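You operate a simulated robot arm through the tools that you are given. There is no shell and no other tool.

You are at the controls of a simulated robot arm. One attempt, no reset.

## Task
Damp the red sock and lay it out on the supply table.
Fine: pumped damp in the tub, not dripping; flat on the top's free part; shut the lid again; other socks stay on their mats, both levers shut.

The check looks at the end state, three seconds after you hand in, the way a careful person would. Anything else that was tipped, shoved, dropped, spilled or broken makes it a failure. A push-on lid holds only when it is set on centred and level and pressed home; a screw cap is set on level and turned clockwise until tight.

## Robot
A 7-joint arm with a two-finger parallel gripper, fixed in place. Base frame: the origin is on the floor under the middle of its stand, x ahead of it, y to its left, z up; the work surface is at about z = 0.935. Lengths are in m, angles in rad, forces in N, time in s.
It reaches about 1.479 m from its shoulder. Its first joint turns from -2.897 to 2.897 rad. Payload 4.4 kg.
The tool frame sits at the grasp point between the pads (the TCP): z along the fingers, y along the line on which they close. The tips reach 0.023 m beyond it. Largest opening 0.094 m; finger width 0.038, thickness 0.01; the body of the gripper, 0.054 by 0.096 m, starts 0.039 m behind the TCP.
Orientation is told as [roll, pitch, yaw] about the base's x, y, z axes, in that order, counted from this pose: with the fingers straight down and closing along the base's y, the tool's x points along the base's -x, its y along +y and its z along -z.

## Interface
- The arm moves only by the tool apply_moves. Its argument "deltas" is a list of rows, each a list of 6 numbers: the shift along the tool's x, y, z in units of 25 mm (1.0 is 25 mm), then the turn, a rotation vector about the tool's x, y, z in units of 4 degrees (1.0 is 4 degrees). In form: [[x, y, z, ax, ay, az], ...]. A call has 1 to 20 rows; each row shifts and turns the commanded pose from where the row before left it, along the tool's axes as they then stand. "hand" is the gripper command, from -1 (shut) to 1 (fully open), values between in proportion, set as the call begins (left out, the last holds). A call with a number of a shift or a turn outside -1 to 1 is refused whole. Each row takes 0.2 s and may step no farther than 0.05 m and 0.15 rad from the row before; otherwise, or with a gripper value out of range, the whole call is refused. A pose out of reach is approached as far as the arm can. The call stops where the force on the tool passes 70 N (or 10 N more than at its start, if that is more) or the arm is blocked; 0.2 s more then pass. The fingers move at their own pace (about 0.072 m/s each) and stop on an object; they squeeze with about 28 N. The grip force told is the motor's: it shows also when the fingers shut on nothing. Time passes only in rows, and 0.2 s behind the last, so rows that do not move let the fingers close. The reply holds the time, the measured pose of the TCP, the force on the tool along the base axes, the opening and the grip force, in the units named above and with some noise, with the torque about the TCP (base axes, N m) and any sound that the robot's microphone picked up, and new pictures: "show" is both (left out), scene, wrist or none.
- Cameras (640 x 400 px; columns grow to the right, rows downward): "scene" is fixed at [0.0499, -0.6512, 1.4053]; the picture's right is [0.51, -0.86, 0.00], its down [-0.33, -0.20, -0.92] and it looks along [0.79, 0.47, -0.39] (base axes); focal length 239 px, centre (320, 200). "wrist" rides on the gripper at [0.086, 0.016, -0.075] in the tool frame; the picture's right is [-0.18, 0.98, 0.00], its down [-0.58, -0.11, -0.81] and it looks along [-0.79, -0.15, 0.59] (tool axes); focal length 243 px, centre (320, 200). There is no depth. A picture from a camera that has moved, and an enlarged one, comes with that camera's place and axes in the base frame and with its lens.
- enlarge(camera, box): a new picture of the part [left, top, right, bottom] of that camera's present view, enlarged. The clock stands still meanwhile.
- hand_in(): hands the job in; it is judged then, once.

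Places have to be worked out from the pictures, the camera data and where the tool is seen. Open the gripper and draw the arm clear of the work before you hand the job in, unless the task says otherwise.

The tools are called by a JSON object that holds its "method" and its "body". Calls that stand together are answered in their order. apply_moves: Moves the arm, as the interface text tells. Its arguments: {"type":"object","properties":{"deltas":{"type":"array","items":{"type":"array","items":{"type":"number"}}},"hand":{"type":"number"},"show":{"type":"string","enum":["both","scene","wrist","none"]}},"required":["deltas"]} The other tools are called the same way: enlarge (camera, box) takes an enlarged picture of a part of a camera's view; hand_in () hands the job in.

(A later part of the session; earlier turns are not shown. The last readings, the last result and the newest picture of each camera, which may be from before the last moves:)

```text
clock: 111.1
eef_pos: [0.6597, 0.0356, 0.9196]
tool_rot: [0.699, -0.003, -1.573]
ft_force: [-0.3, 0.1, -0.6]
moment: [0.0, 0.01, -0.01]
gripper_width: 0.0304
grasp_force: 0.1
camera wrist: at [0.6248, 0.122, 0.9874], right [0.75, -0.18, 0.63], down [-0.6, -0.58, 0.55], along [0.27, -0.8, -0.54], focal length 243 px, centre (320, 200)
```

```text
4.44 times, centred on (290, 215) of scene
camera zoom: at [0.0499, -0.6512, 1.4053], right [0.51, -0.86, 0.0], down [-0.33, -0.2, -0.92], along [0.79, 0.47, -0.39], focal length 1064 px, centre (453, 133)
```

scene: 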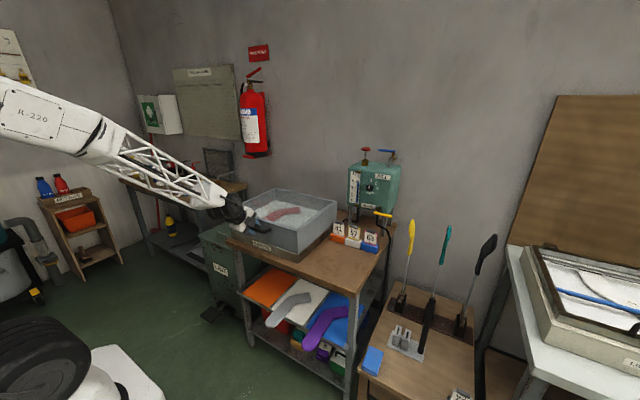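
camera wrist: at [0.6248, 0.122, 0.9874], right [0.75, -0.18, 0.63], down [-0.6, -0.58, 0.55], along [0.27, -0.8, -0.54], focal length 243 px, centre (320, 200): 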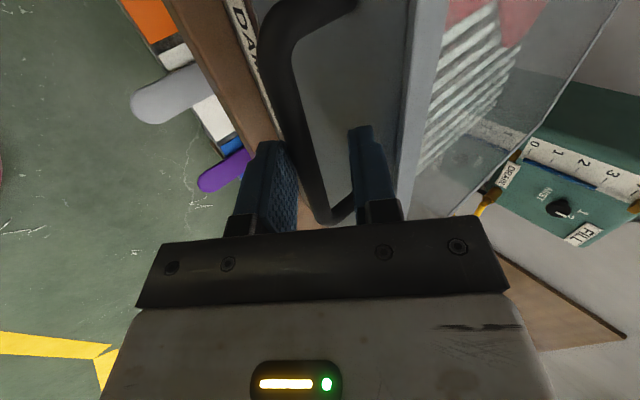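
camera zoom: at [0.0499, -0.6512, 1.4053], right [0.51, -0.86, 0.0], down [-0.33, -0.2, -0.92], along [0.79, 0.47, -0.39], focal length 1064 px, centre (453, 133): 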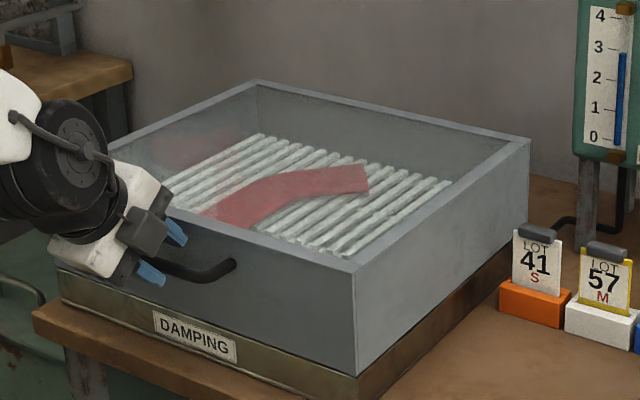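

The lid is shut with the sock inside, and the bar is free between the fingers. I'll withdraw, level the gripper, and then go to the pump plunger at about (1.14, −0.257, 1.19).

{"method": "apply_moves", "body": {"deltas": [[0, 0, -0.6, 0, 0, 0], [0, 0, -1, 0, 0, 0], [0, 0, -1, 0, 0, 0], [0, 0, -1, 0, 0, 0], [0, 0, -1, 0, 0, 0], [0, 0, -0.6, 1, 0, 0], [0, 0, -0.6, 1, 0, 0], [0, 0, -0.6, 1, 0, 0], [0, 0, -0.6, 1, 0, 0], [0, 0, -0.6, 1, 0, 0], [0, 0, -0.6, 1, 0, 0], [0, 0, -0.6, 1, 0, 0], [0, 0, -0.6, 1, 0, 0], [0, 0, -0.6, 1, 0, 0], [0, 0, -0.6, 1, 0, 0]], "hand": -1}}

{"method": "enlarge", "body": {"camera": "scene", "box": [220, 170, 360, 260]}}

```text
clock: 114.3
eef_pos: [0.5309, 0.0368, 1.1458]
tool_rot: [0.0, -0.005, -1.572]
ft_force: [0.4, 0.2, 0.3]
moment: [-0.01, -0.04, 0.01]
gripper_width: 0.0004
grasp_force: 41.9
camera wrist: at [0.5471, 0.1232, 1.2198], right [0.98, -0.19, 0.0], down [-0.11, -0.58, 0.81], along [-0.15, -0.8, -0.59], focal length 243 px, centre (320, 200)
```

scene: 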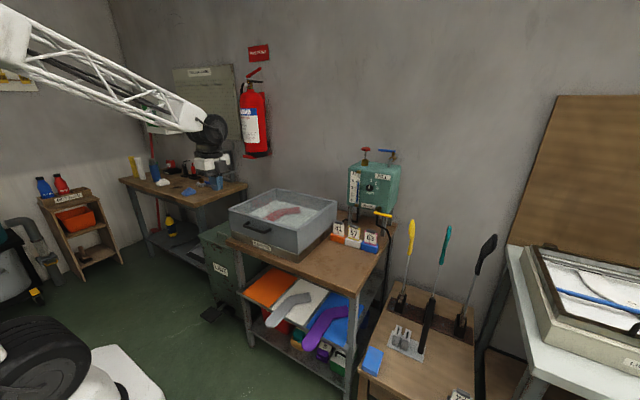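
wrist: 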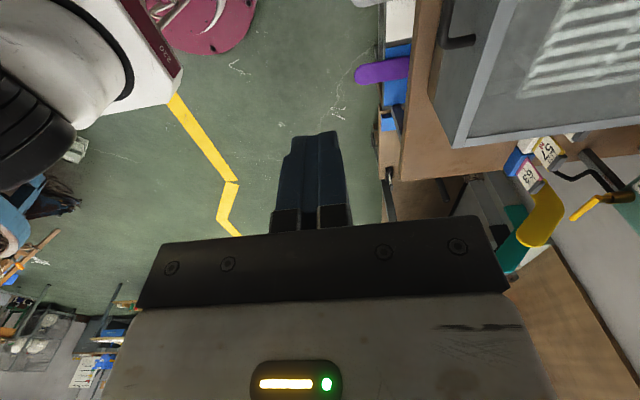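

```text
4.44 times, centred on (290, 215) of scene
camera zoom: at [0.0499, -0.6512, 1.4053], right [0.51, -0.86, 0.0], down [-0.33, -0.2, -0.92], along [0.79, 0.47, -0.39], focal length 1064 px, centre (453, 133)
```

zoom: 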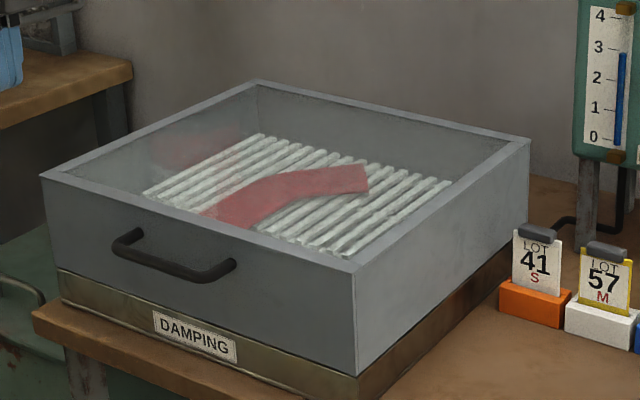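

The lid is fully shut over the sock. I'll move over to hover above the pump plunger.

{"method": "apply_moves", "body": {"deltas": [[-0.469, 0.976, -0.5, 0, 0, 0], [-0.469, 0.976, -0.5, 0, 0, 0], [-0.469, 0.976, -0.5, 0, 0, 0], [-0.469, 0.976, -0.5, 0, 0, 0], [-0.469, 0.976, -0.5, 0, 0, 0], [-0.469, 0.976, -0.5, 0, 0, 0], [-0.469, 0.976, -0.5, 0, 0, 0], [-0.469, 0.976, -0.5, 0, 0, 0], [-0.469, 0.976, -0.5, 0, 0, 0], [-0.469, 0.976, -0.5, 0, 0, 0], [-0.469, 0.976, -0.5, 0, 0, 0], [-0.469, 0.976, -0.5, 0, 0, 0], [-0.469, 0.976, -0.5, 0, 0, 0], [-0.469, 0.976, -0.5, 0, 0, 0], [-0.469, 0.976, -0.3, 0, 0, 0], [-0.469, 0.976, 0, 0, 0, 0], [-0.469, 0.976, 0, 0, 0, 0], [-0.469, 0.976, 0, 0, 0, 0], [-0.469, 0.976, 0, 0, 0, 0], [-0.469, 0.976, 0, 0, 0, 0]]}}

```text
clock: 118.5
eef_pos: [1.0197, -0.1993, 1.3301]
tool_rot: [0.001, -0.004, -1.575]
ft_force: [-0.2, 0.5, 0.7]
moment: [0.01, 0.01, -0.02]
gripper_width: 0.0
grasp_force: 42.1
camera wrist: at [1.0346, -0.1126, 1.4048], right [0.98, -0.18, 0.0], down [-0.11, -0.58, 0.81], along [-0.15, -0.8, -0.59], focal length 243 px, centre (320, 200)
```

scene: 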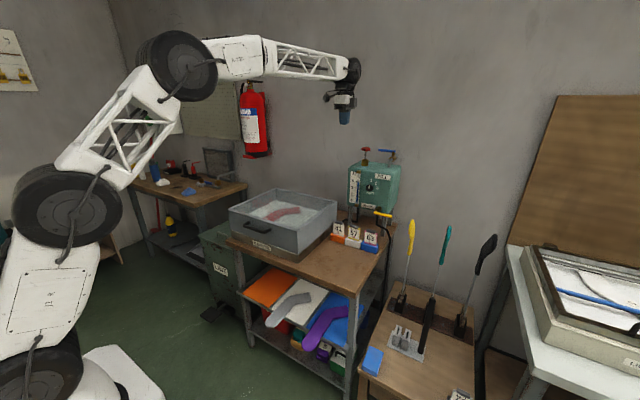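
wrist: 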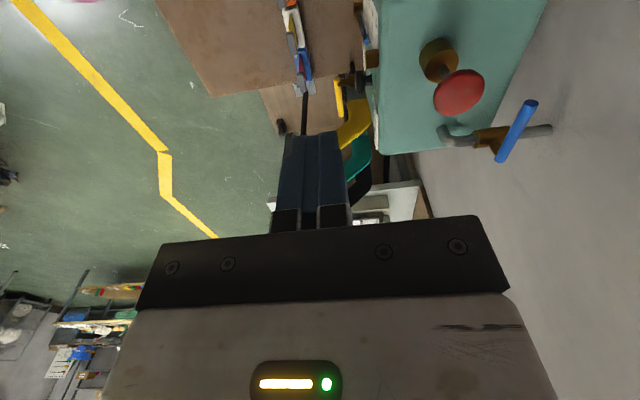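

The plunger head is at (1.1385, −0.256), and the FILL lever sits at x≈1.21, clear of the gripper. I'll move over it and descend to just above.

{"method": "apply_moves", "body": {"deltas": [[-0.454, 0.95, 0, 0, 0, 0], [-0.454, 0.95, 0, 0, 0, 0], [-0.454, 0.95, 0, 0, 0, 0], [-0.454, 0.95, 0, 0, 0, 0], [-0.454, 0.95, 0, 0, 0, 0], [0, 0, 0.9, 0, 0, 0], [0, 0, 0.9, 0, 0, 0], [0, 0, 0.9, 0, 0, 0], [0, 0, 0.9, 0, 0, 0]]}}

{"method": "enlarge", "body": {"camera": "scene", "box": [330, 100, 430, 220]}}

```text
clock: 120.5
eef_pos: [1.1382, -0.2527, 1.2398]
tool_rot: [0.0, -0.006, -1.573]
ft_force: [0.6, 0.6, -0.4]
moment: [-0.02, -0.05, -0.02]
gripper_width: 0.0001
grasp_force: 42.6
camera wrist: at [1.1532, -0.1668, 1.3147], right [0.98, -0.19, 0.0], down [-0.11, -0.58, 0.81], along [-0.15, -0.8, -0.59], focal length 243 px, centre (320, 200)
```

scene: 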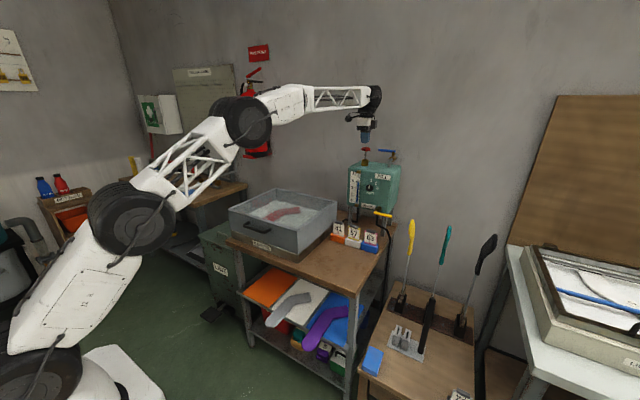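
wrist: 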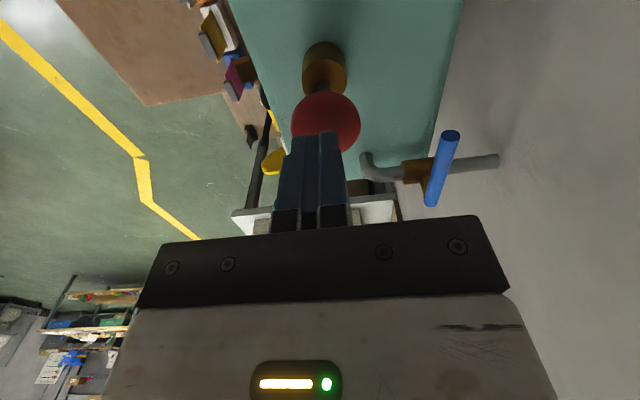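

```text
3.33 times, centred on (380, 160) of scene
camera zoom: at [0.0499, -0.6512, 1.4053], right [0.51, -0.86, 0.0], down [-0.33, -0.2, -0.92], along [0.79, 0.47, -0.39], focal length 798 px, centre (120, 333)
```

zoom: 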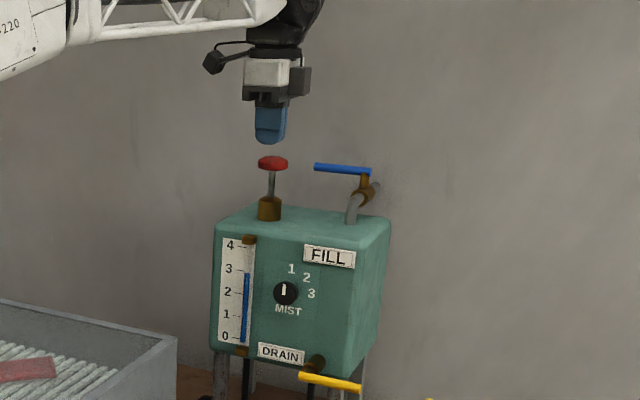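

Aligned over the plunger. I'll press down slowly and watch the force.

{"method": "apply_moves", "body": {"deltas": [[-0.12, 0, 0.2, 0, 0, 0], [0, 0, 0.2, 0, 0, 0], [0, 0, 0.2, 0, 0, 0], [0, 0, 0.2, 0, 0, 0], [0, 0, 0.2, 0, 0, 0], [0, 0, 0.2, 0, 0, 0]], "show": "none"}}

{"method": "enlarge", "body": {"camera": "scene", "box": [330, 100, 430, 220]}}

```text
clock: 121.9
eef_pos: [1.1386, -0.2575, 1.2096]
tool_rot: [0.001, -0.003, -1.573]
ft_force: [0.1, 0.2, 1.8]
moment: [0.03, 0.0, 0.0]
gripper_width: 0.0001
grasp_force: 42.5
```

```text
3.33 times, centred on (380, 160) of scene
camera zoom: at [0.0499, -0.6512, 1.4053], right [0.51, -0.86, 0.0], down [-0.33, -0.2, -0.92], along [0.79, 0.47, -0.39], focal length 798 px, centre (120, 333)
```

zoom: 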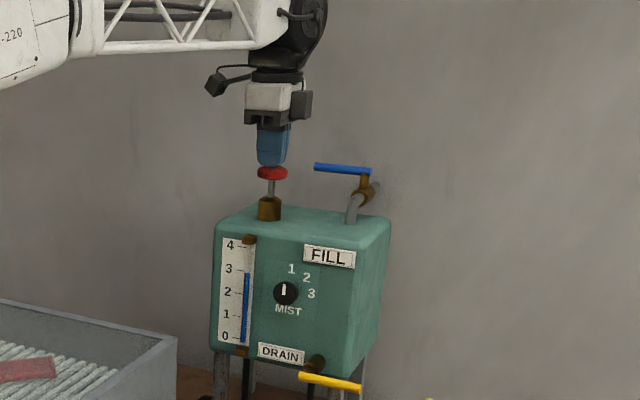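

The plunger is moving down with light resistance. I'll continue the stroke to the bottom.

{"method": "apply_moves", "body": {"deltas": [[0, 0, 0.2, 0, 0, 0], [0, 0, 0.2, 0, 0, 0], [0, 0, 0.2, 0, 0, 0]], "show": "none"}}

{"method": "enlarge", "body": {"camera": "scene", "box": [330, 100, 430, 220]}}

{"method": "enlarge", "body": {"camera": "scene", "box": [220, 170, 360, 260]}}

```text
clock: 122.7
eef_pos: [1.1373, -0.2573, 1.1944]
tool_rot: [0.001, -0.002, -1.572]
ft_force: [1.6, 0.5, 4.7]
moment: [0.05, 0.0, -0.05]
gripper_width: 0.0
grasp_force: 42.0
heard: click
```

```text
3.33 times, centred on (380, 160) of scene
camera zoom: at [0.0499, -0.6512, 1.4053], right [0.51, -0.86, 0.0], down [-0.33, -0.2, -0.92], along [0.79, 0.47, -0.39], focal length 798 px, centre (120, 333)
```

zoom: 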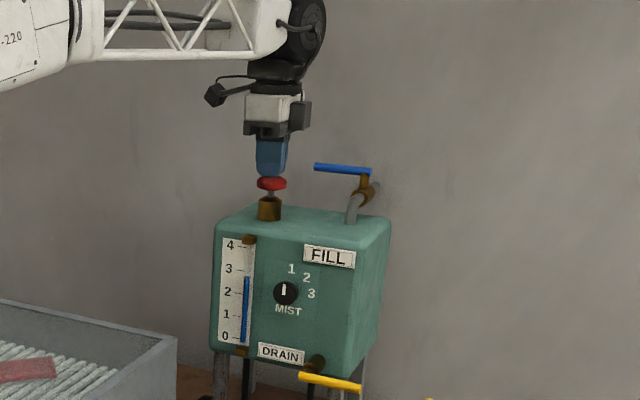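

```text
4.44 times, centred on (290, 215) of scene
camera zoom: at [0.0499, -0.6512, 1.4053], right [0.51, -0.86, 0.0], down [-0.33, -0.2, -0.92], along [0.79, 0.47, -0.39], focal length 1064 px, centre (453, 133)
```

zoom: 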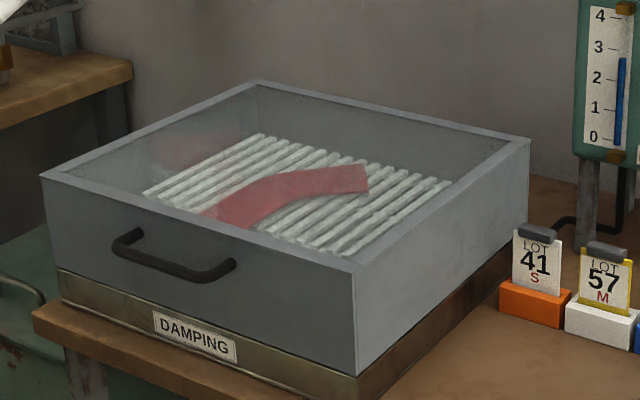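

A click was heard and the gauge dropped a little, so one stroke registered. I'll release the plunger and look closely at the sock.

{"method": "apply_moves", "body": {"deltas": [[0, 0, -0.3, 0, 0, 0], [0, 0, -0.4, 0, 0, 0], [0, 0, -0.4, 0, 0, 0], [0, 0, 0, 0, 0, 0], [0, 0, 0, 0, 0, 0]], "show": "wrist"}}

{"method": "enlarge", "body": {"camera": "scene", "box": [245, 195, 325, 235]}}

{"method": "enlarge", "body": {"camera": "scene", "box": [340, 140, 410, 220]}}

```text
clock: 123.9
eef_pos: [1.1372, -0.2578, 1.2209]
tool_rot: [0.001, -0.003, -1.572]
ft_force: [0.1, -0.2, 1.2]
moment: [-0.01, 0.0, 0.01]
gripper_width: 0.0
grasp_force: 42.5
camera wrist: at [1.1535, -0.1706, 1.297], right [0.98, -0.19, 0.0], down [-0.11, -0.58, 0.81], along [-0.15, -0.79, -0.59], focal length 243 px, centre (320, 200)
```

wrist: 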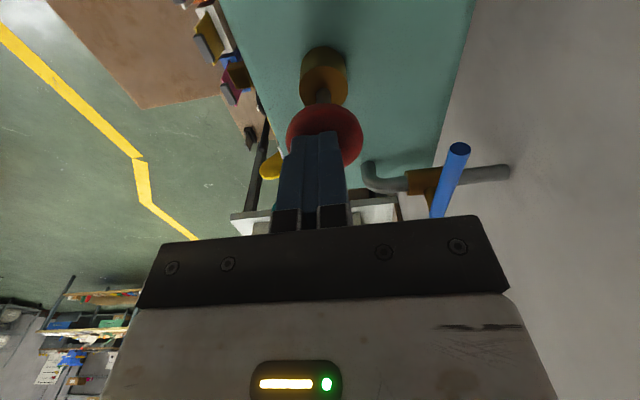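

```text
8.00 times, centred on (285, 215) of scene
camera zoom: at [0.0499, -0.6512, 1.4053], right [0.51, -0.86, 0.0], down [-0.33, -0.2, -0.92], along [0.79, 0.47, -0.39], focal length 1915 px, centre (600, 80)
```

zoom: 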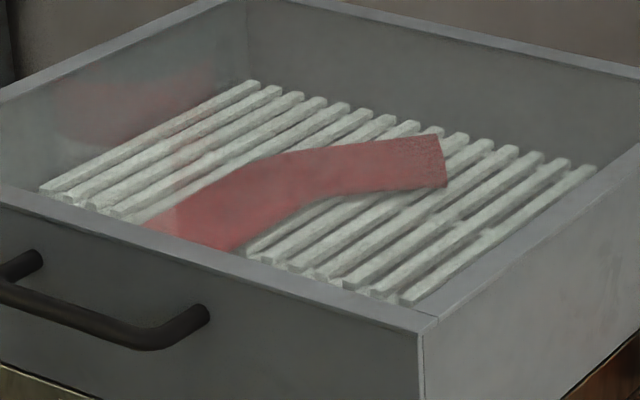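

```text
5.00 times, centred on (375, 180) of scene
camera zoom: at [0.0499, -0.6512, 1.4053], right [0.51, -0.86, 0.0], down [-0.33, -0.2, -0.92], along [0.79, 0.47, -0.39], focal length 1197 px, centre (45, 300)
```

zoom: 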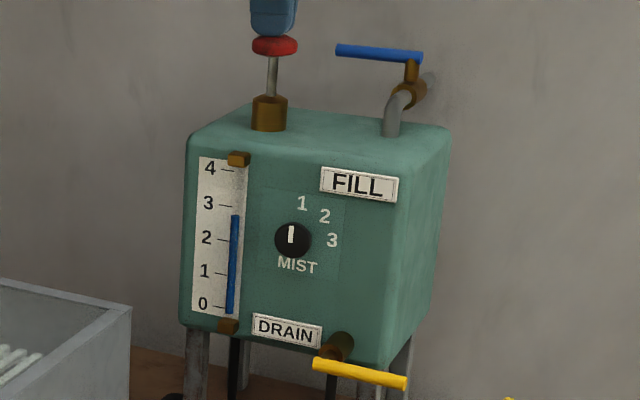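

One stroke took the gauge from about 2.8 to 2.65, and the sock hasn't obviously darkened. I'll make a second stroke and compare.

{"method": "apply_moves", "body": {"deltas": [[0, 0, 0.2, 0, 0, 0], [0, 0, 0.2, 0, 0, 0], [0, 0, 0.2, 0, 0, 0], [0, 0, 0.2, 0, 0, 0], [0, 0, 0.2, 0, 0, 0], [0, 0, 0.1, 0, 0, 0]], "show": "none"}}

{"method": "apply_moves", "body": {"deltas": [[0, 0, -0.3, 0, 0, 0], [0, 0, -0.4, 0, 0, 0], [0, 0, -0.4, 0, 0, 0], [0, 0, 0, 0, 0, 0], [0, 0, 0, 0, 0, 0]], "show": "none"}}

{"method": "enlarge", "body": {"camera": "scene", "box": [245, 195, 325, 235]}}

{"method": "enlarge", "body": {"camera": "scene", "box": [340, 140, 410, 220]}}

```text
clock: 125.3
eef_pos: [1.1378, -0.2588, 1.1951]
tool_rot: [0.001, -0.007, -1.571]
ft_force: [-3.5, -2.2, 3.8]
moment: [0.01, 0.06, 0.02]
gripper_width: 0.0
grasp_force: 41.9
heard: click
```

```text
clock: 126.5
eef_pos: [1.1398, -0.258, 1.2227]
tool_rot: [0.002, -0.001, -1.572]
ft_force: [-0.2, 1.2, 0.8]
moment: [0.02, 0.02, 0.01]
gripper_width: 0.0
grasp_force: 42.1
```

```text
8.00 times, centred on (285, 215) of scene
camera zoom: at [0.0499, -0.6512, 1.4053], right [0.51, -0.86, 0.0], down [-0.33, -0.2, -0.92], along [0.79, 0.47, -0.39], focal length 1915 px, centre (600, 80)
```

zoom: 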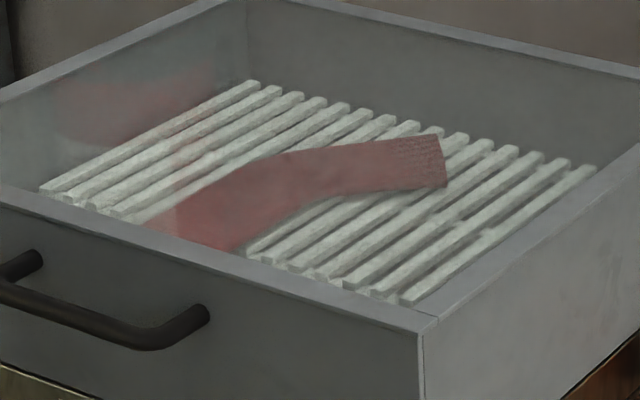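

```text
5.00 times, centred on (375, 180) of scene
camera zoom: at [0.0499, -0.6512, 1.4053], right [0.51, -0.86, 0.0], down [-0.33, -0.2, -0.92], along [0.79, 0.47, -0.39], focal length 1197 px, centre (45, 300)
```

zoom: 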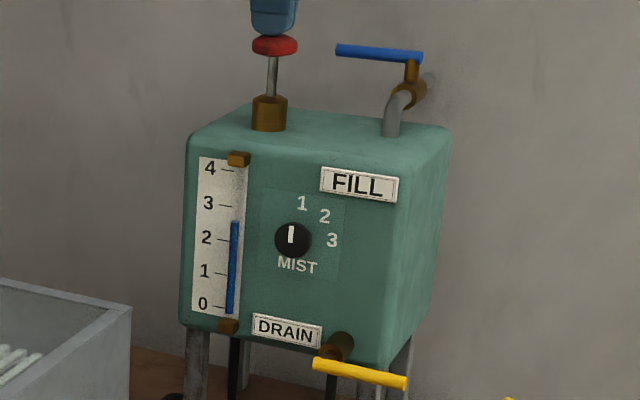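

The sock visibly darkened after the second stroke. I'll compare at the same zoom used before pumping.

{"method": "enlarge", "body": {"camera": "scene", "box": [220, 170, 360, 260]}}

{"method": "enlarge", "body": {"camera": "scene", "box": [265, 200, 305, 225]}}

```text
4.44 times, centred on (290, 215) of scene
camera zoom: at [0.0499, -0.6512, 1.4053], right [0.51, -0.86, 0.0], down [-0.33, -0.2, -0.92], along [0.79, 0.47, -0.39], focal length 1064 px, centre (453, 133)
```

zoom: 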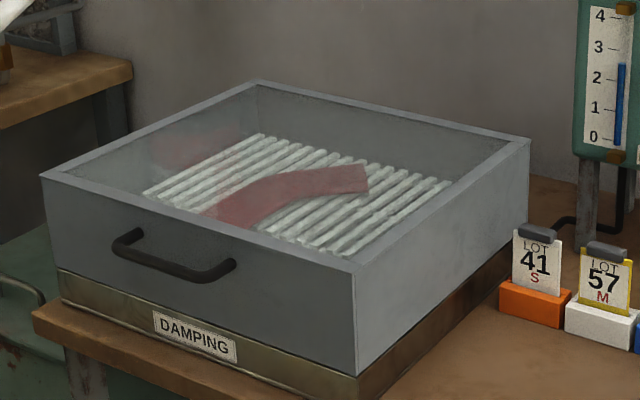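

```text
16.00 times, centred on (285, 212) of scene
camera zoom: at [0.0499, -0.6512, 1.4053], right [0.51, -0.86, 0.0], down [-0.33, -0.2, -0.92], along [0.79, 0.47, -0.39], focal length 3830 px, centre (880, 0)
```

zoom: 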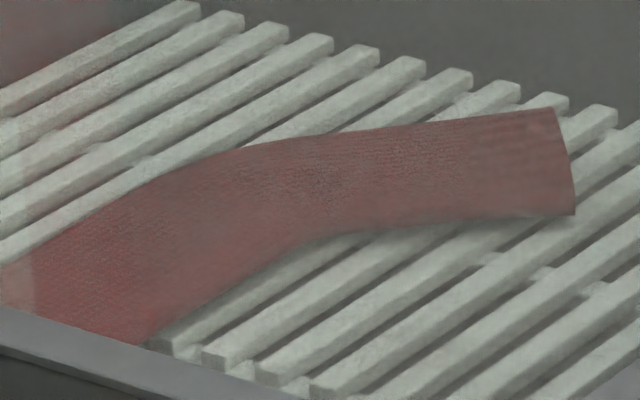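

The sock is darker and evenly so, with no drips visible. I'll let a few seconds pass to see whether the wetness continues to develop.

{"method": "apply_moves", "body": {"deltas": [[0, 0, -0.5, 0, 0, 0], [0, 0, 0, 0, 0, 0], [0, 0, 0, 0, 0, 0], [0, 0, 0, 0, 0, 0], [0, 0, 0, 0, 0, 0], [0, 0, 0, 0, 0, 0], [0, 0, 0, 0, 0, 0], [0, 0, 0, 0, 0, 0], [0, 0, 0, 0, 0, 0], [0, 0, 0, 0, 0, 0]], "show": "none"}}

{"method": "enlarge", "body": {"camera": "scene", "box": [245, 195, 325, 235]}}

{"method": "enlarge", "body": {"camera": "scene", "box": [265, 200, 305, 225]}}

```text
clock: 128.7
eef_pos: [1.1392, -0.2566, 1.2344]
tool_rot: [0.002, -0.005, -1.574]
ft_force: [-0.4, -0.4, -0.6]
moment: [0.0, -0.03, 0.0]
gripper_width: 0.0001
grasp_force: 42.9
```

```text
8.00 times, centred on (285, 215) of scene
camera zoom: at [0.0499, -0.6512, 1.4053], right [0.51, -0.86, 0.0], down [-0.33, -0.2, -0.92], along [0.79, 0.47, -0.39], focal length 1915 px, centre (600, 80)
```

zoom: 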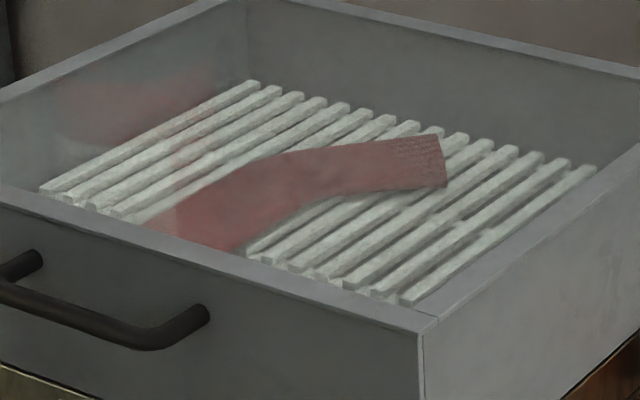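

```text
16.00 times, centred on (285, 212) of scene
camera zoom: at [0.0499, -0.6512, 1.4053], right [0.51, -0.86, 0.0], down [-0.33, -0.2, -0.92], along [0.79, 0.47, -0.39], focal length 3830 px, centre (880, 0)
```

zoom: 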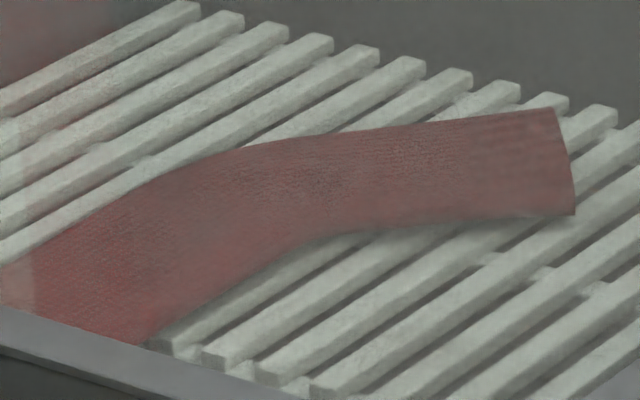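

The reading is stable: clearly darker, no drips. I'll open the lid to inspect it directly, first retracing the path back to the front of the tub.

{"method": "apply_moves", "body": {"deltas": [[0, 0, -1, 0, 0, 0], [0, 0, -1, 0, 0, 0], [0, 0, -1, 0, 0, 0], [0.47, -0.973, 0.26, 0, 0, 0], [0.47, -0.973, 0.26, 0, 0, 0], [0.47, -0.973, 0.26, 0, 0, 0], [0.47, -0.973, 0.26, 0, 0, 0], [0.47, -0.973, 0.26, 0, 0, 0], [0.47, -0.973, 0.26, 0, 0, 0], [0.47, -0.973, 0.26, 0, 0, 0], [0.47, -0.973, 0.26, 0, 0, 0], [0.47, -0.973, 0.26, 0, 0, 0], [0.47, -0.973, 0.26, 0, 0, 0], [0.47, -0.973, 0.26, 0, 0, 0], [0.47, -0.973, 0.26, 0, 0, 0], [0.47, -0.973, 0.26, 0, 0, 0], [0.47, -0.973, 0.26, 0, 0, 0], [0.47, -0.973, 0.26, 0, 0, 0], [0.47, -0.973, 0.26, 0, 0, 0], [0.47, -0.973, 0.26, 0, 0, 0]], "show": "none"}}

{"method": "apply_moves", "body": {"deltas": [[0.47, -0.973, 0.26, 0, 0, 0], [0.47, -0.973, 0.26, 0, 0, 0], [0.47, -0.973, 0.26, 0, 0, 0], [0.47, -0.973, 0.26, 0, 0, 0], [0.47, -0.973, 0.26, 0, 0, 0], [0.47, -0.973, 0.26, 0, 0, 0], [0.47, -0.973, 0.26, 0, 0, 0], [0.47, -0.973, 0.26, 0, 0, 0]], "hand": -0.36}}

```text
clock: 132.9
eef_pos: [0.7265, -0.057, 1.1973]
tool_rot: [-0.001, -0.004, -1.573]
ft_force: [-0.5, -0.2, -0.4]
moment: [0.01, -0.02, -0.02]
gripper_width: 0.0001
grasp_force: 42.3
```

```text
clock: 134.7
eef_pos: [0.5304, 0.0372, 1.1458]
tool_rot: [0.001, -0.003, -1.573]
ft_force: [0.4, -0.8, -0.9]
moment: [-0.03, -0.01, 0.03]
gripper_width: 0.0302
grasp_force: 0.1
camera wrist: at [0.5465, 0.1237, 1.2199], right [0.98, -0.18, 0.0], down [-0.11, -0.58, 0.81], along [-0.15, -0.79, -0.59], focal length 243 px, centre (320, 200)
```

scene: 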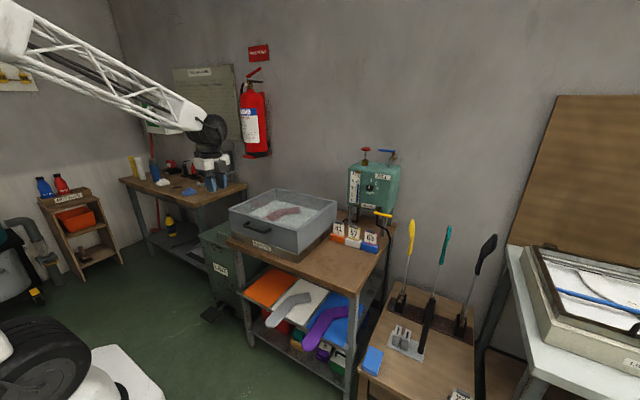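
wrist: 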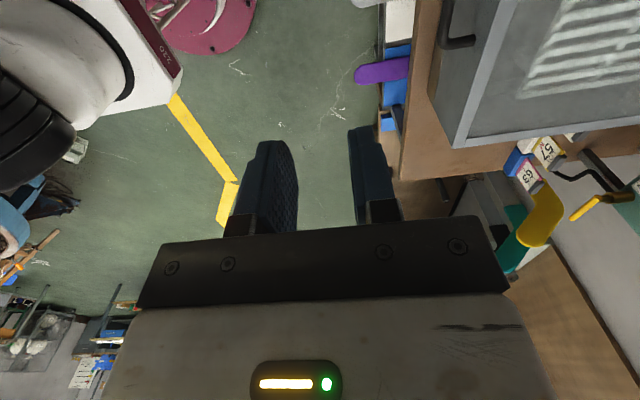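

I'm back at the same pre-handle pose. I'll retrace the approach: tilt 40° and slide the fingers around the bar.

{"method": "apply_moves", "body": {"deltas": [[0, 0, 0.6, -1, 0, 0], [0, 0, 0.6, -1, 0, 0], [0, 0, 0.6, -1, 0, 0], [0, 0, 0.6, -1, 0, 0], [0, 0, 0.6, -1, 0, 0], [0, 0, 0.6, -1, 0, 0], [0, 0, 0.6, -1, 0, 0], [0, 0, 0.6, -1, 0, 0], [0, 0, 0.6, -1, 0, 0], [0, 0, 0.6, -1, 0, 0], [0, 0, 0.9, 0, 0, 0], [0, 0, 0.9, 0, 0, 0]]}}

{"method": "enlarge", "body": {"camera": "scene", "box": [215, 175, 305, 245]}}

```text
clock: 137.3
eef_pos: [0.6067, 0.0357, 0.9693]
tool_rot: [0.7, -0.005, -1.572]
ft_force: [0.0, -0.2, -0.7]
moment: [0.0, 0.03, 0.02]
gripper_width: 0.0298
grasp_force: 0.1
camera wrist: at [0.5688, 0.1231, 1.0384], right [0.75, -0.18, 0.63], down [-0.6, -0.58, 0.55], along [0.27, -0.8, -0.54], focal length 243 px, centre (320, 200)
```

scene: 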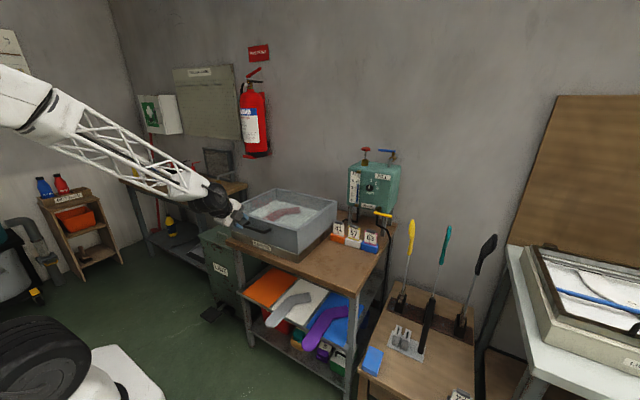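
wrist: 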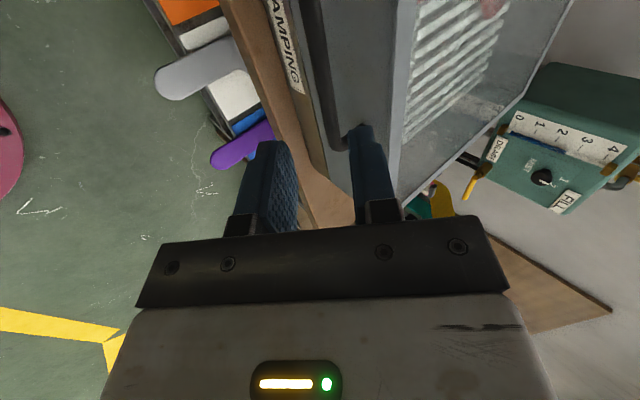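

```text
5.71 times, centred on (260, 210) of scene
camera zoom: at [0.0499, -0.6512, 1.4053], right [0.51, -0.86, 0.0], down [-0.33, -0.2, -0.92], along [0.79, 0.47, -0.39], focal length 1368 px, centre (663, 143)
```

zoom: 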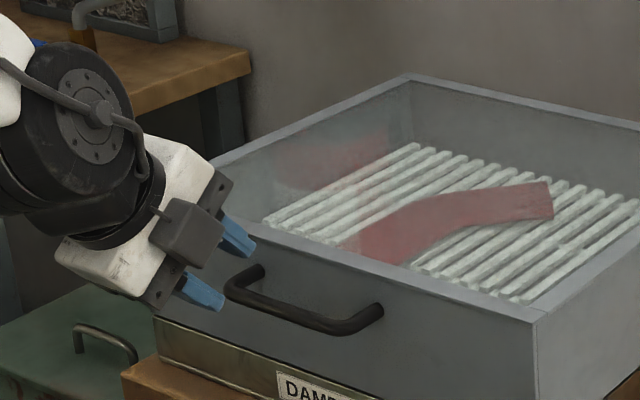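

The bar is on the finger axis about 8.6 cm ahead. I'll advance 7.4 cm to straddle it.

{"method": "apply_moves", "body": {"deltas": [[0, 0.05, 0.8, 0, 0, 0], [0, 0.05, 0.8, 0, 0, 0], [0, 0, 0.7, 0, 0, 0], [0, 0, 0.66, 0, 0, 0]]}}

{"method": "enlarge", "body": {"camera": "scene", "box": [215, 175, 305, 245]}}

```text
clock: 138.3
eef_pos: [0.6565, 0.0357, 0.916]
tool_rot: [0.699, -0.004, -1.573]
ft_force: [-0.9, 0.2, -0.3]
moment: [-0.02, -0.02, 0.0]
gripper_width: 0.0299
grasp_force: 0.0
camera wrist: at [0.6189, 0.1231, 0.9836], right [0.75, -0.18, 0.63], down [-0.6, -0.58, 0.55], along [0.27, -0.8, -0.55], focal length 243 px, centre (320, 200)
```

scene: 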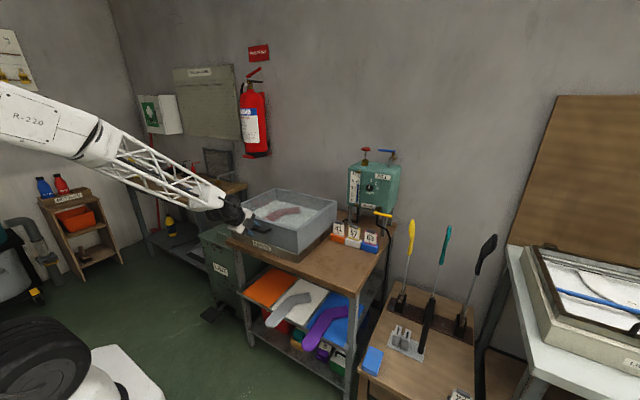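
wrist: 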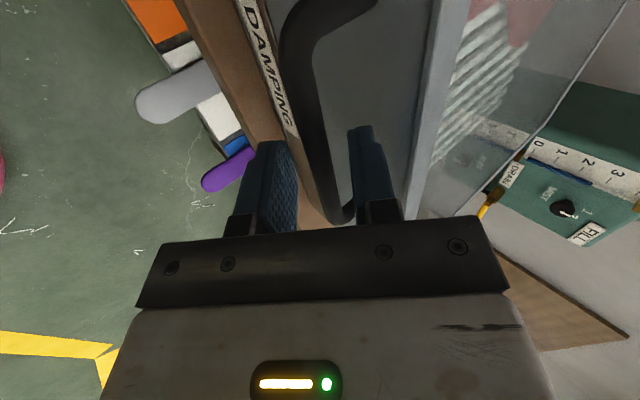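

```text
5.71 times, centred on (260, 210) of scene
camera zoom: at [0.0499, -0.6512, 1.4053], right [0.51, -0.86, 0.0], down [-0.33, -0.2, -0.92], along [0.79, 0.47, -0.39], focal length 1368 px, centre (663, 143)
```

zoom: 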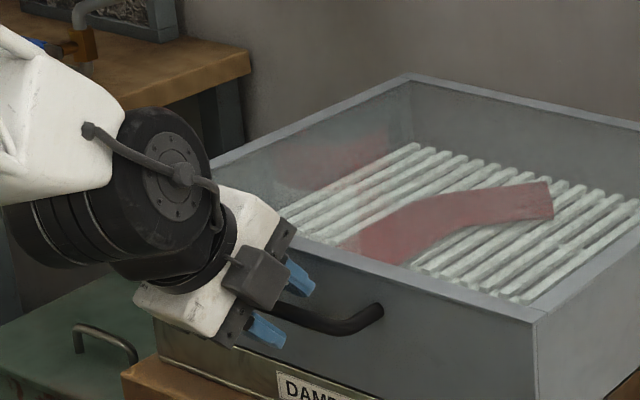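

The fingers straddle the bar. I'll lift slowly to make contact and then follow the arc up.

{"method": "apply_moves", "body": {"deltas": [[0, 0.1, 0, 0, 0, 0], [0, 0.12, 0, 0, 0, 0], [0, 0.12, -0.03, 0, 0, 0], [0, 0.2, -0.14, 0, 0, 0], [0, 0.22, -0.163, 0, 0, 0], [0, 0.3, -0.21, 0, 0, 0], [0, 0.4, -0.27, 0, 0, 0], [0, 0.461, -0.294, 0, 0, 0], [0, 0.471, -0.278, 0, 0, 0], [0, 0.481, -0.261, 0, 0, 0], [0, 0.49, -0.244, 0, 0, 0], [0, 0.498, -0.227, 0, 0, 0], [0, 0.505, -0.209, 0, 0, 0], [0, 0.512, -0.192, 0, 0, 0], [0, 0.519, -0.174, 0, 0, 0], [0, 0.524, -0.155, 0, 0, 0], [0, 0.53, -0.137, 0, 0, 0], [0, 0.534, -0.118, 0, 0, 0], [0, 0.538, -0.1, 0, 0, 0], [0, 0.541, -0.081, 0, 0, 0]]}}

{"method": "enlarge", "body": {"camera": "scene", "box": [220, 140, 360, 240]}}

```text
clock: 142.5
eef_pos: [0.7549, 0.0386, 1.1069]
tool_rot: [0.699, -0.004, -1.573]
ft_force: [-1.7, 0.4, -0.3]
moment: [-0.03, 0.0, 0.02]
gripper_width: 0.0308
grasp_force: 0.7
camera wrist: at [0.7201, 0.1238, 1.1755], right [0.75, -0.18, 0.63], down [-0.6, -0.58, 0.55], along [0.27, -0.8, -0.55], focal length 243 px, centre (320, 200)
```

scene: 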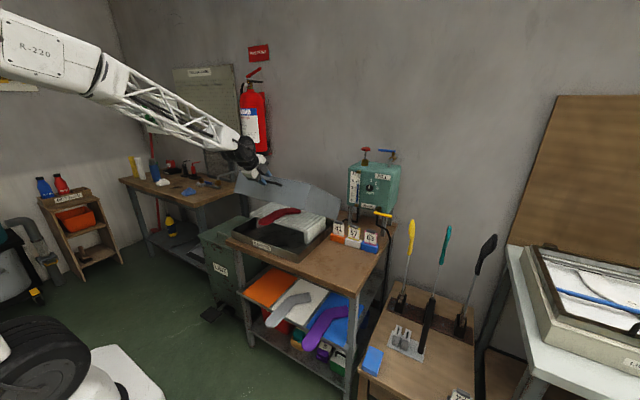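
wrist: 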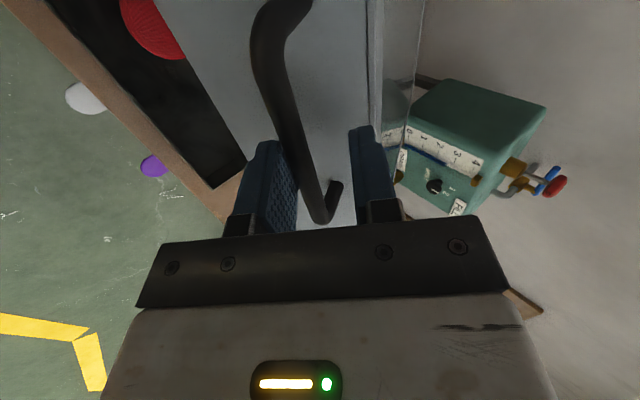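

```text
4.00 times, centred on (290, 190) of scene
camera zoom: at [0.0499, -0.6512, 1.4053], right [0.51, -0.86, 0.0], down [-0.33, -0.2, -0.92], along [0.79, 0.47, -0.39], focal length 958 px, centre (440, 240)
```

zoom: 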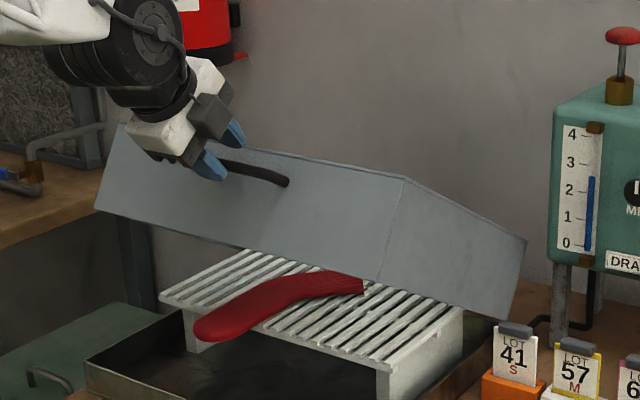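

The damped sock is a distinctly darker red than before, with no drips. I'll continue opening, with the fingers about 1 cm deeper on the bar.

{"method": "apply_moves", "body": {"deltas": [[0, 0.543, 0.04, 0, 0, 0], [0, 0.545, 0.06, 0, 0, 0], [0, 0.546, 0.08, 0, 0, 0], [0, 0.547, 0.09, 0, 0, 0], [0, 0.547, 0.03, 0, 0, 0], [0, 0.546, 0.033, 0, 0, 0], [0, 0.544, 0.052, 0, 0, 0], [0, 0.542, 0.071, 0, 0, 0], [0, 0.539, 0.09, 0, 0, 0], [0, 0.536, 0.109, 0, 0, 0], [0, 0.532, 0.128, 0, 0, 0], [0, 0.527, 0.146, 0, 0, 0], [0, 0.522, 0.164, 0, 0, 0], [0, 0.516, 0.183, 0, 0, 0], [0, 0.509, 0.2, 0, 0, 0]]}}

{"method": "enlarge", "body": {"camera": "scene", "box": [220, 140, 360, 240]}}

```text
clock: 145.7
eef_pos: [0.9333, 0.0373, 1.2102]
tool_rot: [0.7, -0.003, -1.572]
ft_force: [0.2, -0.1, -0.4]
moment: [-0.02, -0.01, 0.04]
gripper_width: 0.0297
grasp_force: 0.1
camera wrist: at [0.8973, 0.1235, 1.2773], right [0.75, -0.18, 0.63], down [-0.6, -0.58, 0.55], along [0.27, -0.8, -0.54], focal length 243 px, centre (320, 200)
```

scene: 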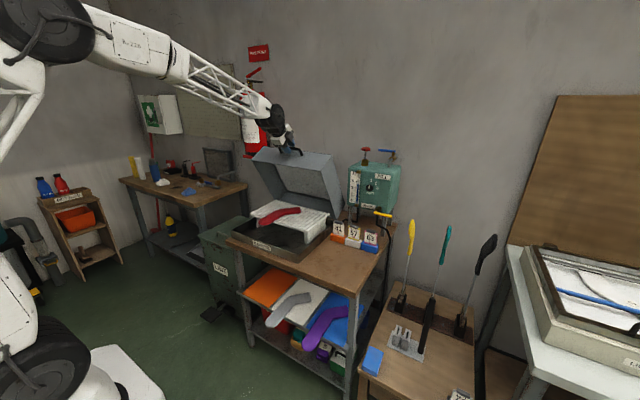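
wrist: 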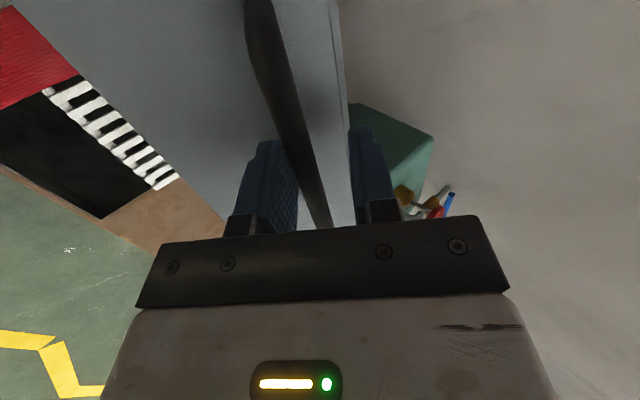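

```text
4.00 times, centred on (290, 190) of scene
camera zoom: at [0.0499, -0.6512, 1.4053], right [0.51, -0.86, 0.0], down [-0.33, -0.2, -0.92], along [0.79, 0.47, -0.39], focal length 958 px, centre (440, 240)
```

zoom: 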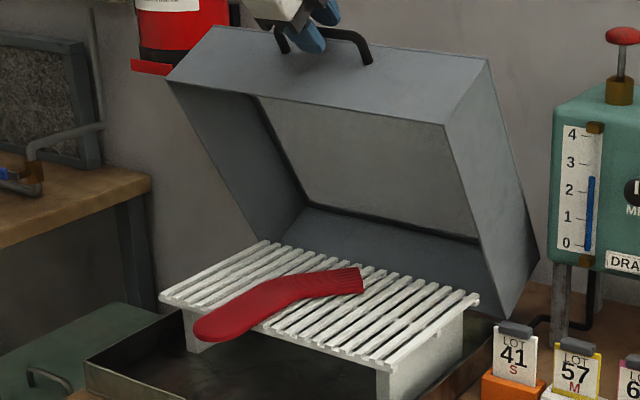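

Continuing smoothly. I'll keep opening while reducing tilt so the lower finger stays off the lid face.

{"method": "apply_moves", "body": {"deltas": [[0, 0.498, 0.26, 0.25, 0, 0], [0, 0.494, 0.27, 0.25, 0, 0], [0, 0.49, 0.28, 0.25, 0, 0], [0, 0.485, 0.29, 0.25, 0, 0], [0, 0.481, 0.28, 0.25, 0, 0], [0, 0.476, 0.28, 0.25, 0, 0], [0, 0.471, 0.285, 0.25, 0, 0], [0, 0.466, 0.29, 0.25, 0, 0]]}}

{"method": "enlarge", "body": {"camera": "scene", "box": [240, 110, 360, 200]}}

```text
clock: 147.5
eef_pos: [1.0441, 0.0386, 1.2214]
tool_rot: [0.562, -0.005, -1.572]
ft_force: [1.0, -0.6, 0.2]
moment: [0.01, 0.01, 0.0]
gripper_width: 0.0307
grasp_force: 0.4
camera wrist: at [1.0182, 0.1239, 1.2946], right [0.83, -0.18, 0.52], down [-0.52, -0.58, 0.63], along [0.19, -0.8, -0.58], focal length 243 px, centre (320, 200)
```

scene: 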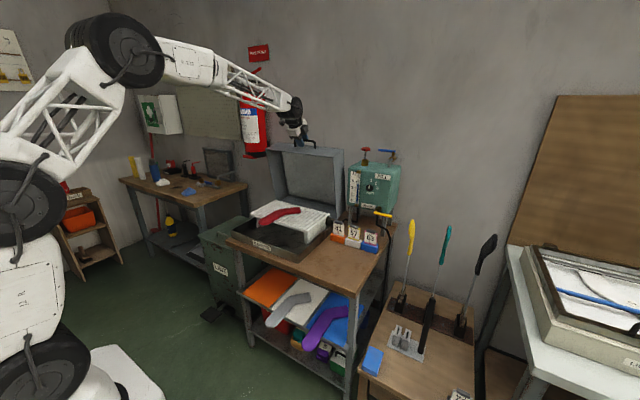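
wrist: 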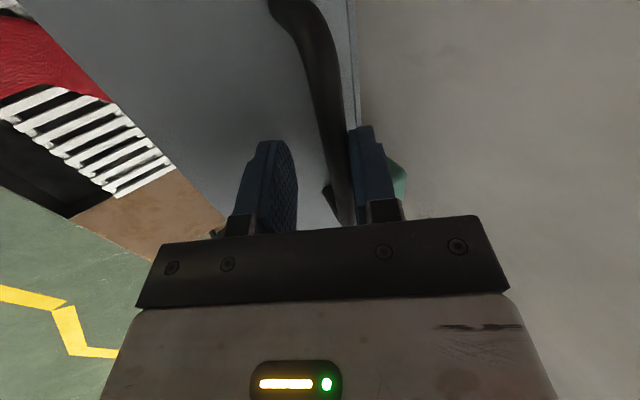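

```text
4.44 times, centred on (300, 155) of scene
camera zoom: at [0.0499, -0.6512, 1.4053], right [0.51, -0.86, 0.0], down [-0.33, -0.2, -0.92], along [0.79, 0.47, -0.39], focal length 1064 px, centre (409, 400)
```

zoom: 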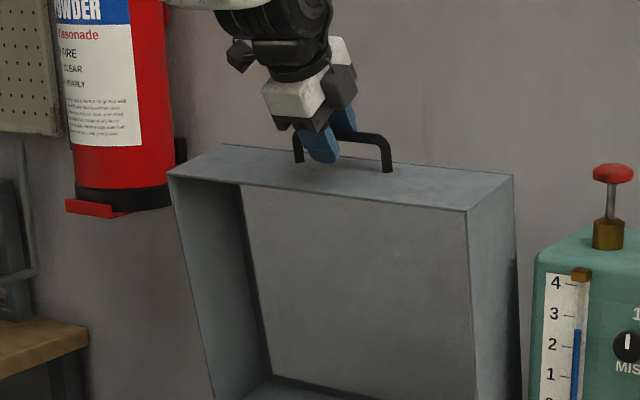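

Past centre now. I'll continue to the rest position with fingers slightly deeper.

{"method": "apply_moves", "body": {"deltas": [[0, 0.4, 0.37, 0.3, 0, 0], [0, 0.42, 0.38, 0.3, 0, 0], [0, 0.43, 0.38, 0.3, 0, 0], [0, 0.434, 0.35, 0.3, 0, 0], [0, 0.428, 0.341, 0.3, 0, 0], [0, 0.422, 0.348, 0.3, 0, 0], [0, 0.416, 0.355, 0.3, 0, 0], [0, 0.41, 0.362, 0.3, 0, 0]]}}

{"method": "enlarge", "body": {"camera": "scene", "box": [240, 110, 360, 200]}}

```text
clock: 149.3
eef_pos: [1.1526, 0.0373, 1.1975]
tool_rot: [0.392, -0.003, -1.574]
ft_force: [3.1, 2.6, 3.2]
moment: [0.14, 0.0, -0.08]
gripper_width: 0.031
grasp_force: 1.5
camera wrist: at [1.1387, 0.1236, 1.2735], right [0.91, -0.18, 0.38], down [-0.41, -0.58, 0.71], along [0.09, -0.8, -0.6], focal length 243 px, centre (320, 200)
```

scene: 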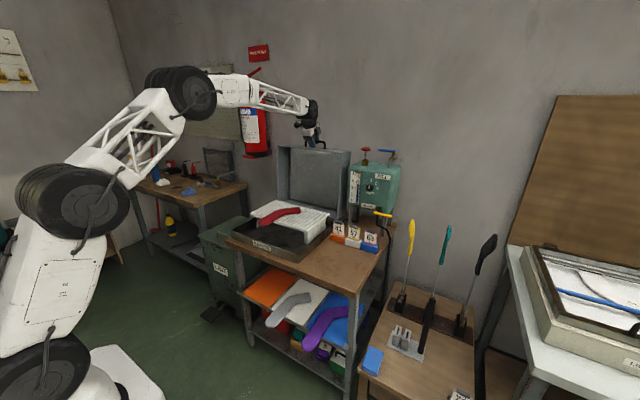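
wrist: 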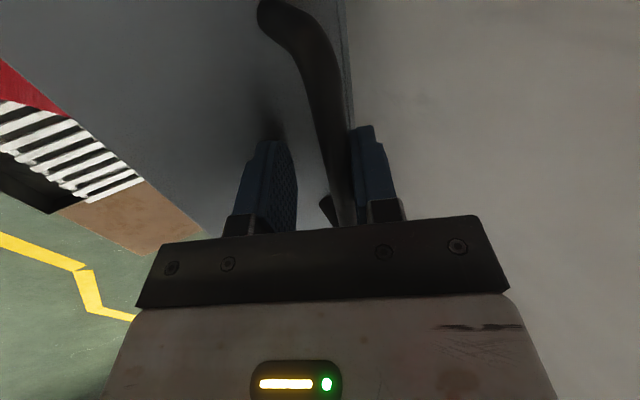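

```text
4.44 times, centred on (300, 155) of scene
camera zoom: at [0.0499, -0.6512, 1.4053], right [0.51, -0.86, 0.0], down [-0.33, -0.2, -0.92], along [0.79, 0.47, -0.39], focal length 1064 px, centre (409, 400)
```

zoom: 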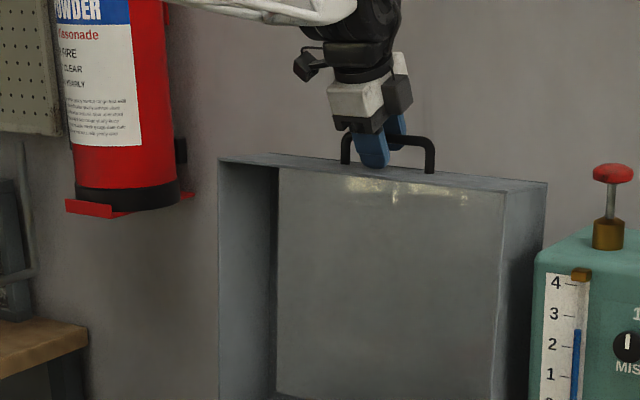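

Almost at its rest. I'll nudge the last centimetre, then open slightly and retract along the finger axis.

{"method": "apply_moves", "body": {"deltas": [[0, 0.2, 0.13, 0, 0, 0], [0, 0.2, 0.13, 0, 0, 0], [0, 0.15, 0.08, 0, 0, 0], [0, 0, 0, 0, 0, 0]], "show": "wrist"}}

{"method": "apply_moves", "body": {"deltas": [[0, 0, 0, 0, 0, 0], [0, 0, -0.4, 0, 0, 0], [0, 0, -0.8, 0, 0, 0], [0, 0, -1, 0, 0, 0], [0, 0, -1, 0, 0, 0], [0, 0, -1, 0, 0, 0], [0, 0, -1, 0, 0, 0], [0, -0.6, -0.5, 0, 0, 0], [0, -1, 0, 0, 0, 0], [0, -1, 0, 0, 0, 0], [0, -1, 0, 0, 0, 0]], "hand": 0}}

```text
clock: 150.3
eef_pos: [1.1688, 0.0367, 1.1951]
tool_rot: [0.393, -0.003, -1.572]
ft_force: [1.0, 0.5, -0.7]
moment: [-0.01, 0.0, -0.03]
gripper_width: 0.03
grasp_force: 0.0
camera wrist: at [1.1544, 0.1235, 1.2705], right [0.91, -0.18, 0.38], down [-0.41, -0.58, 0.71], along [0.09, -0.8, -0.6], focal length 243 px, centre (320, 200)
```

wrist: 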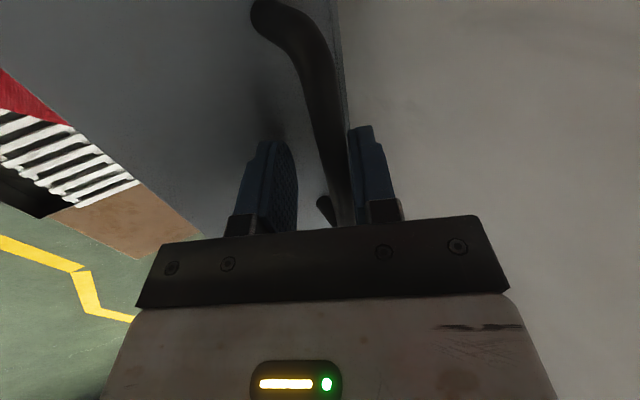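

```text
clock: 152.7
eef_pos: [1.0315, 0.0381, 1.2887]
tool_rot: [0.392, -0.005, -1.574]
ft_force: [0.5, 0.5, -1.1]
moment: [-0.04, 0.0, 0.0]
gripper_width: 0.0469
grasp_force: 0.1
camera wrist: at [1.0162, 0.1245, 1.3648], right [0.91, -0.18, 0.38], down [-0.41, -0.58, 0.71], along [0.09, -0.8, -0.6], focal length 243 px, centre (320, 200)
```

scene: 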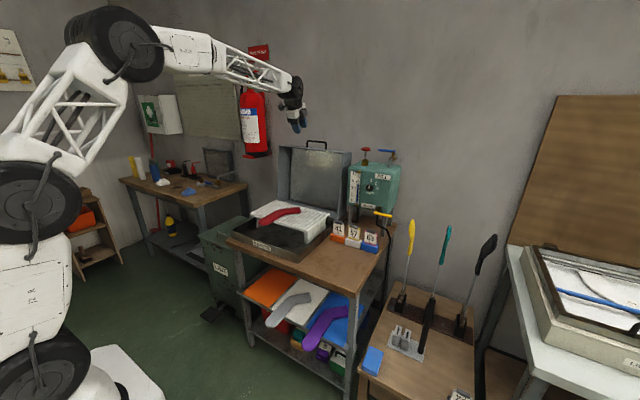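
wrist: 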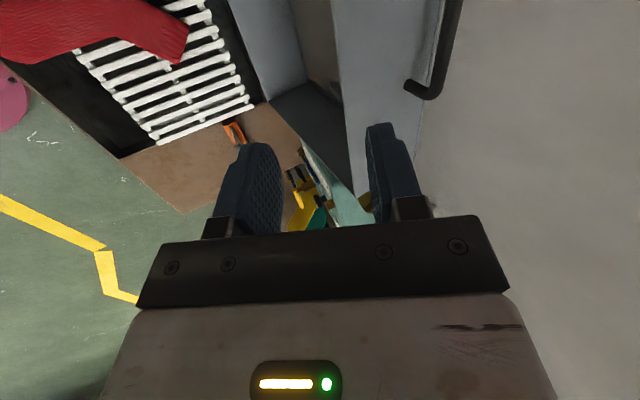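

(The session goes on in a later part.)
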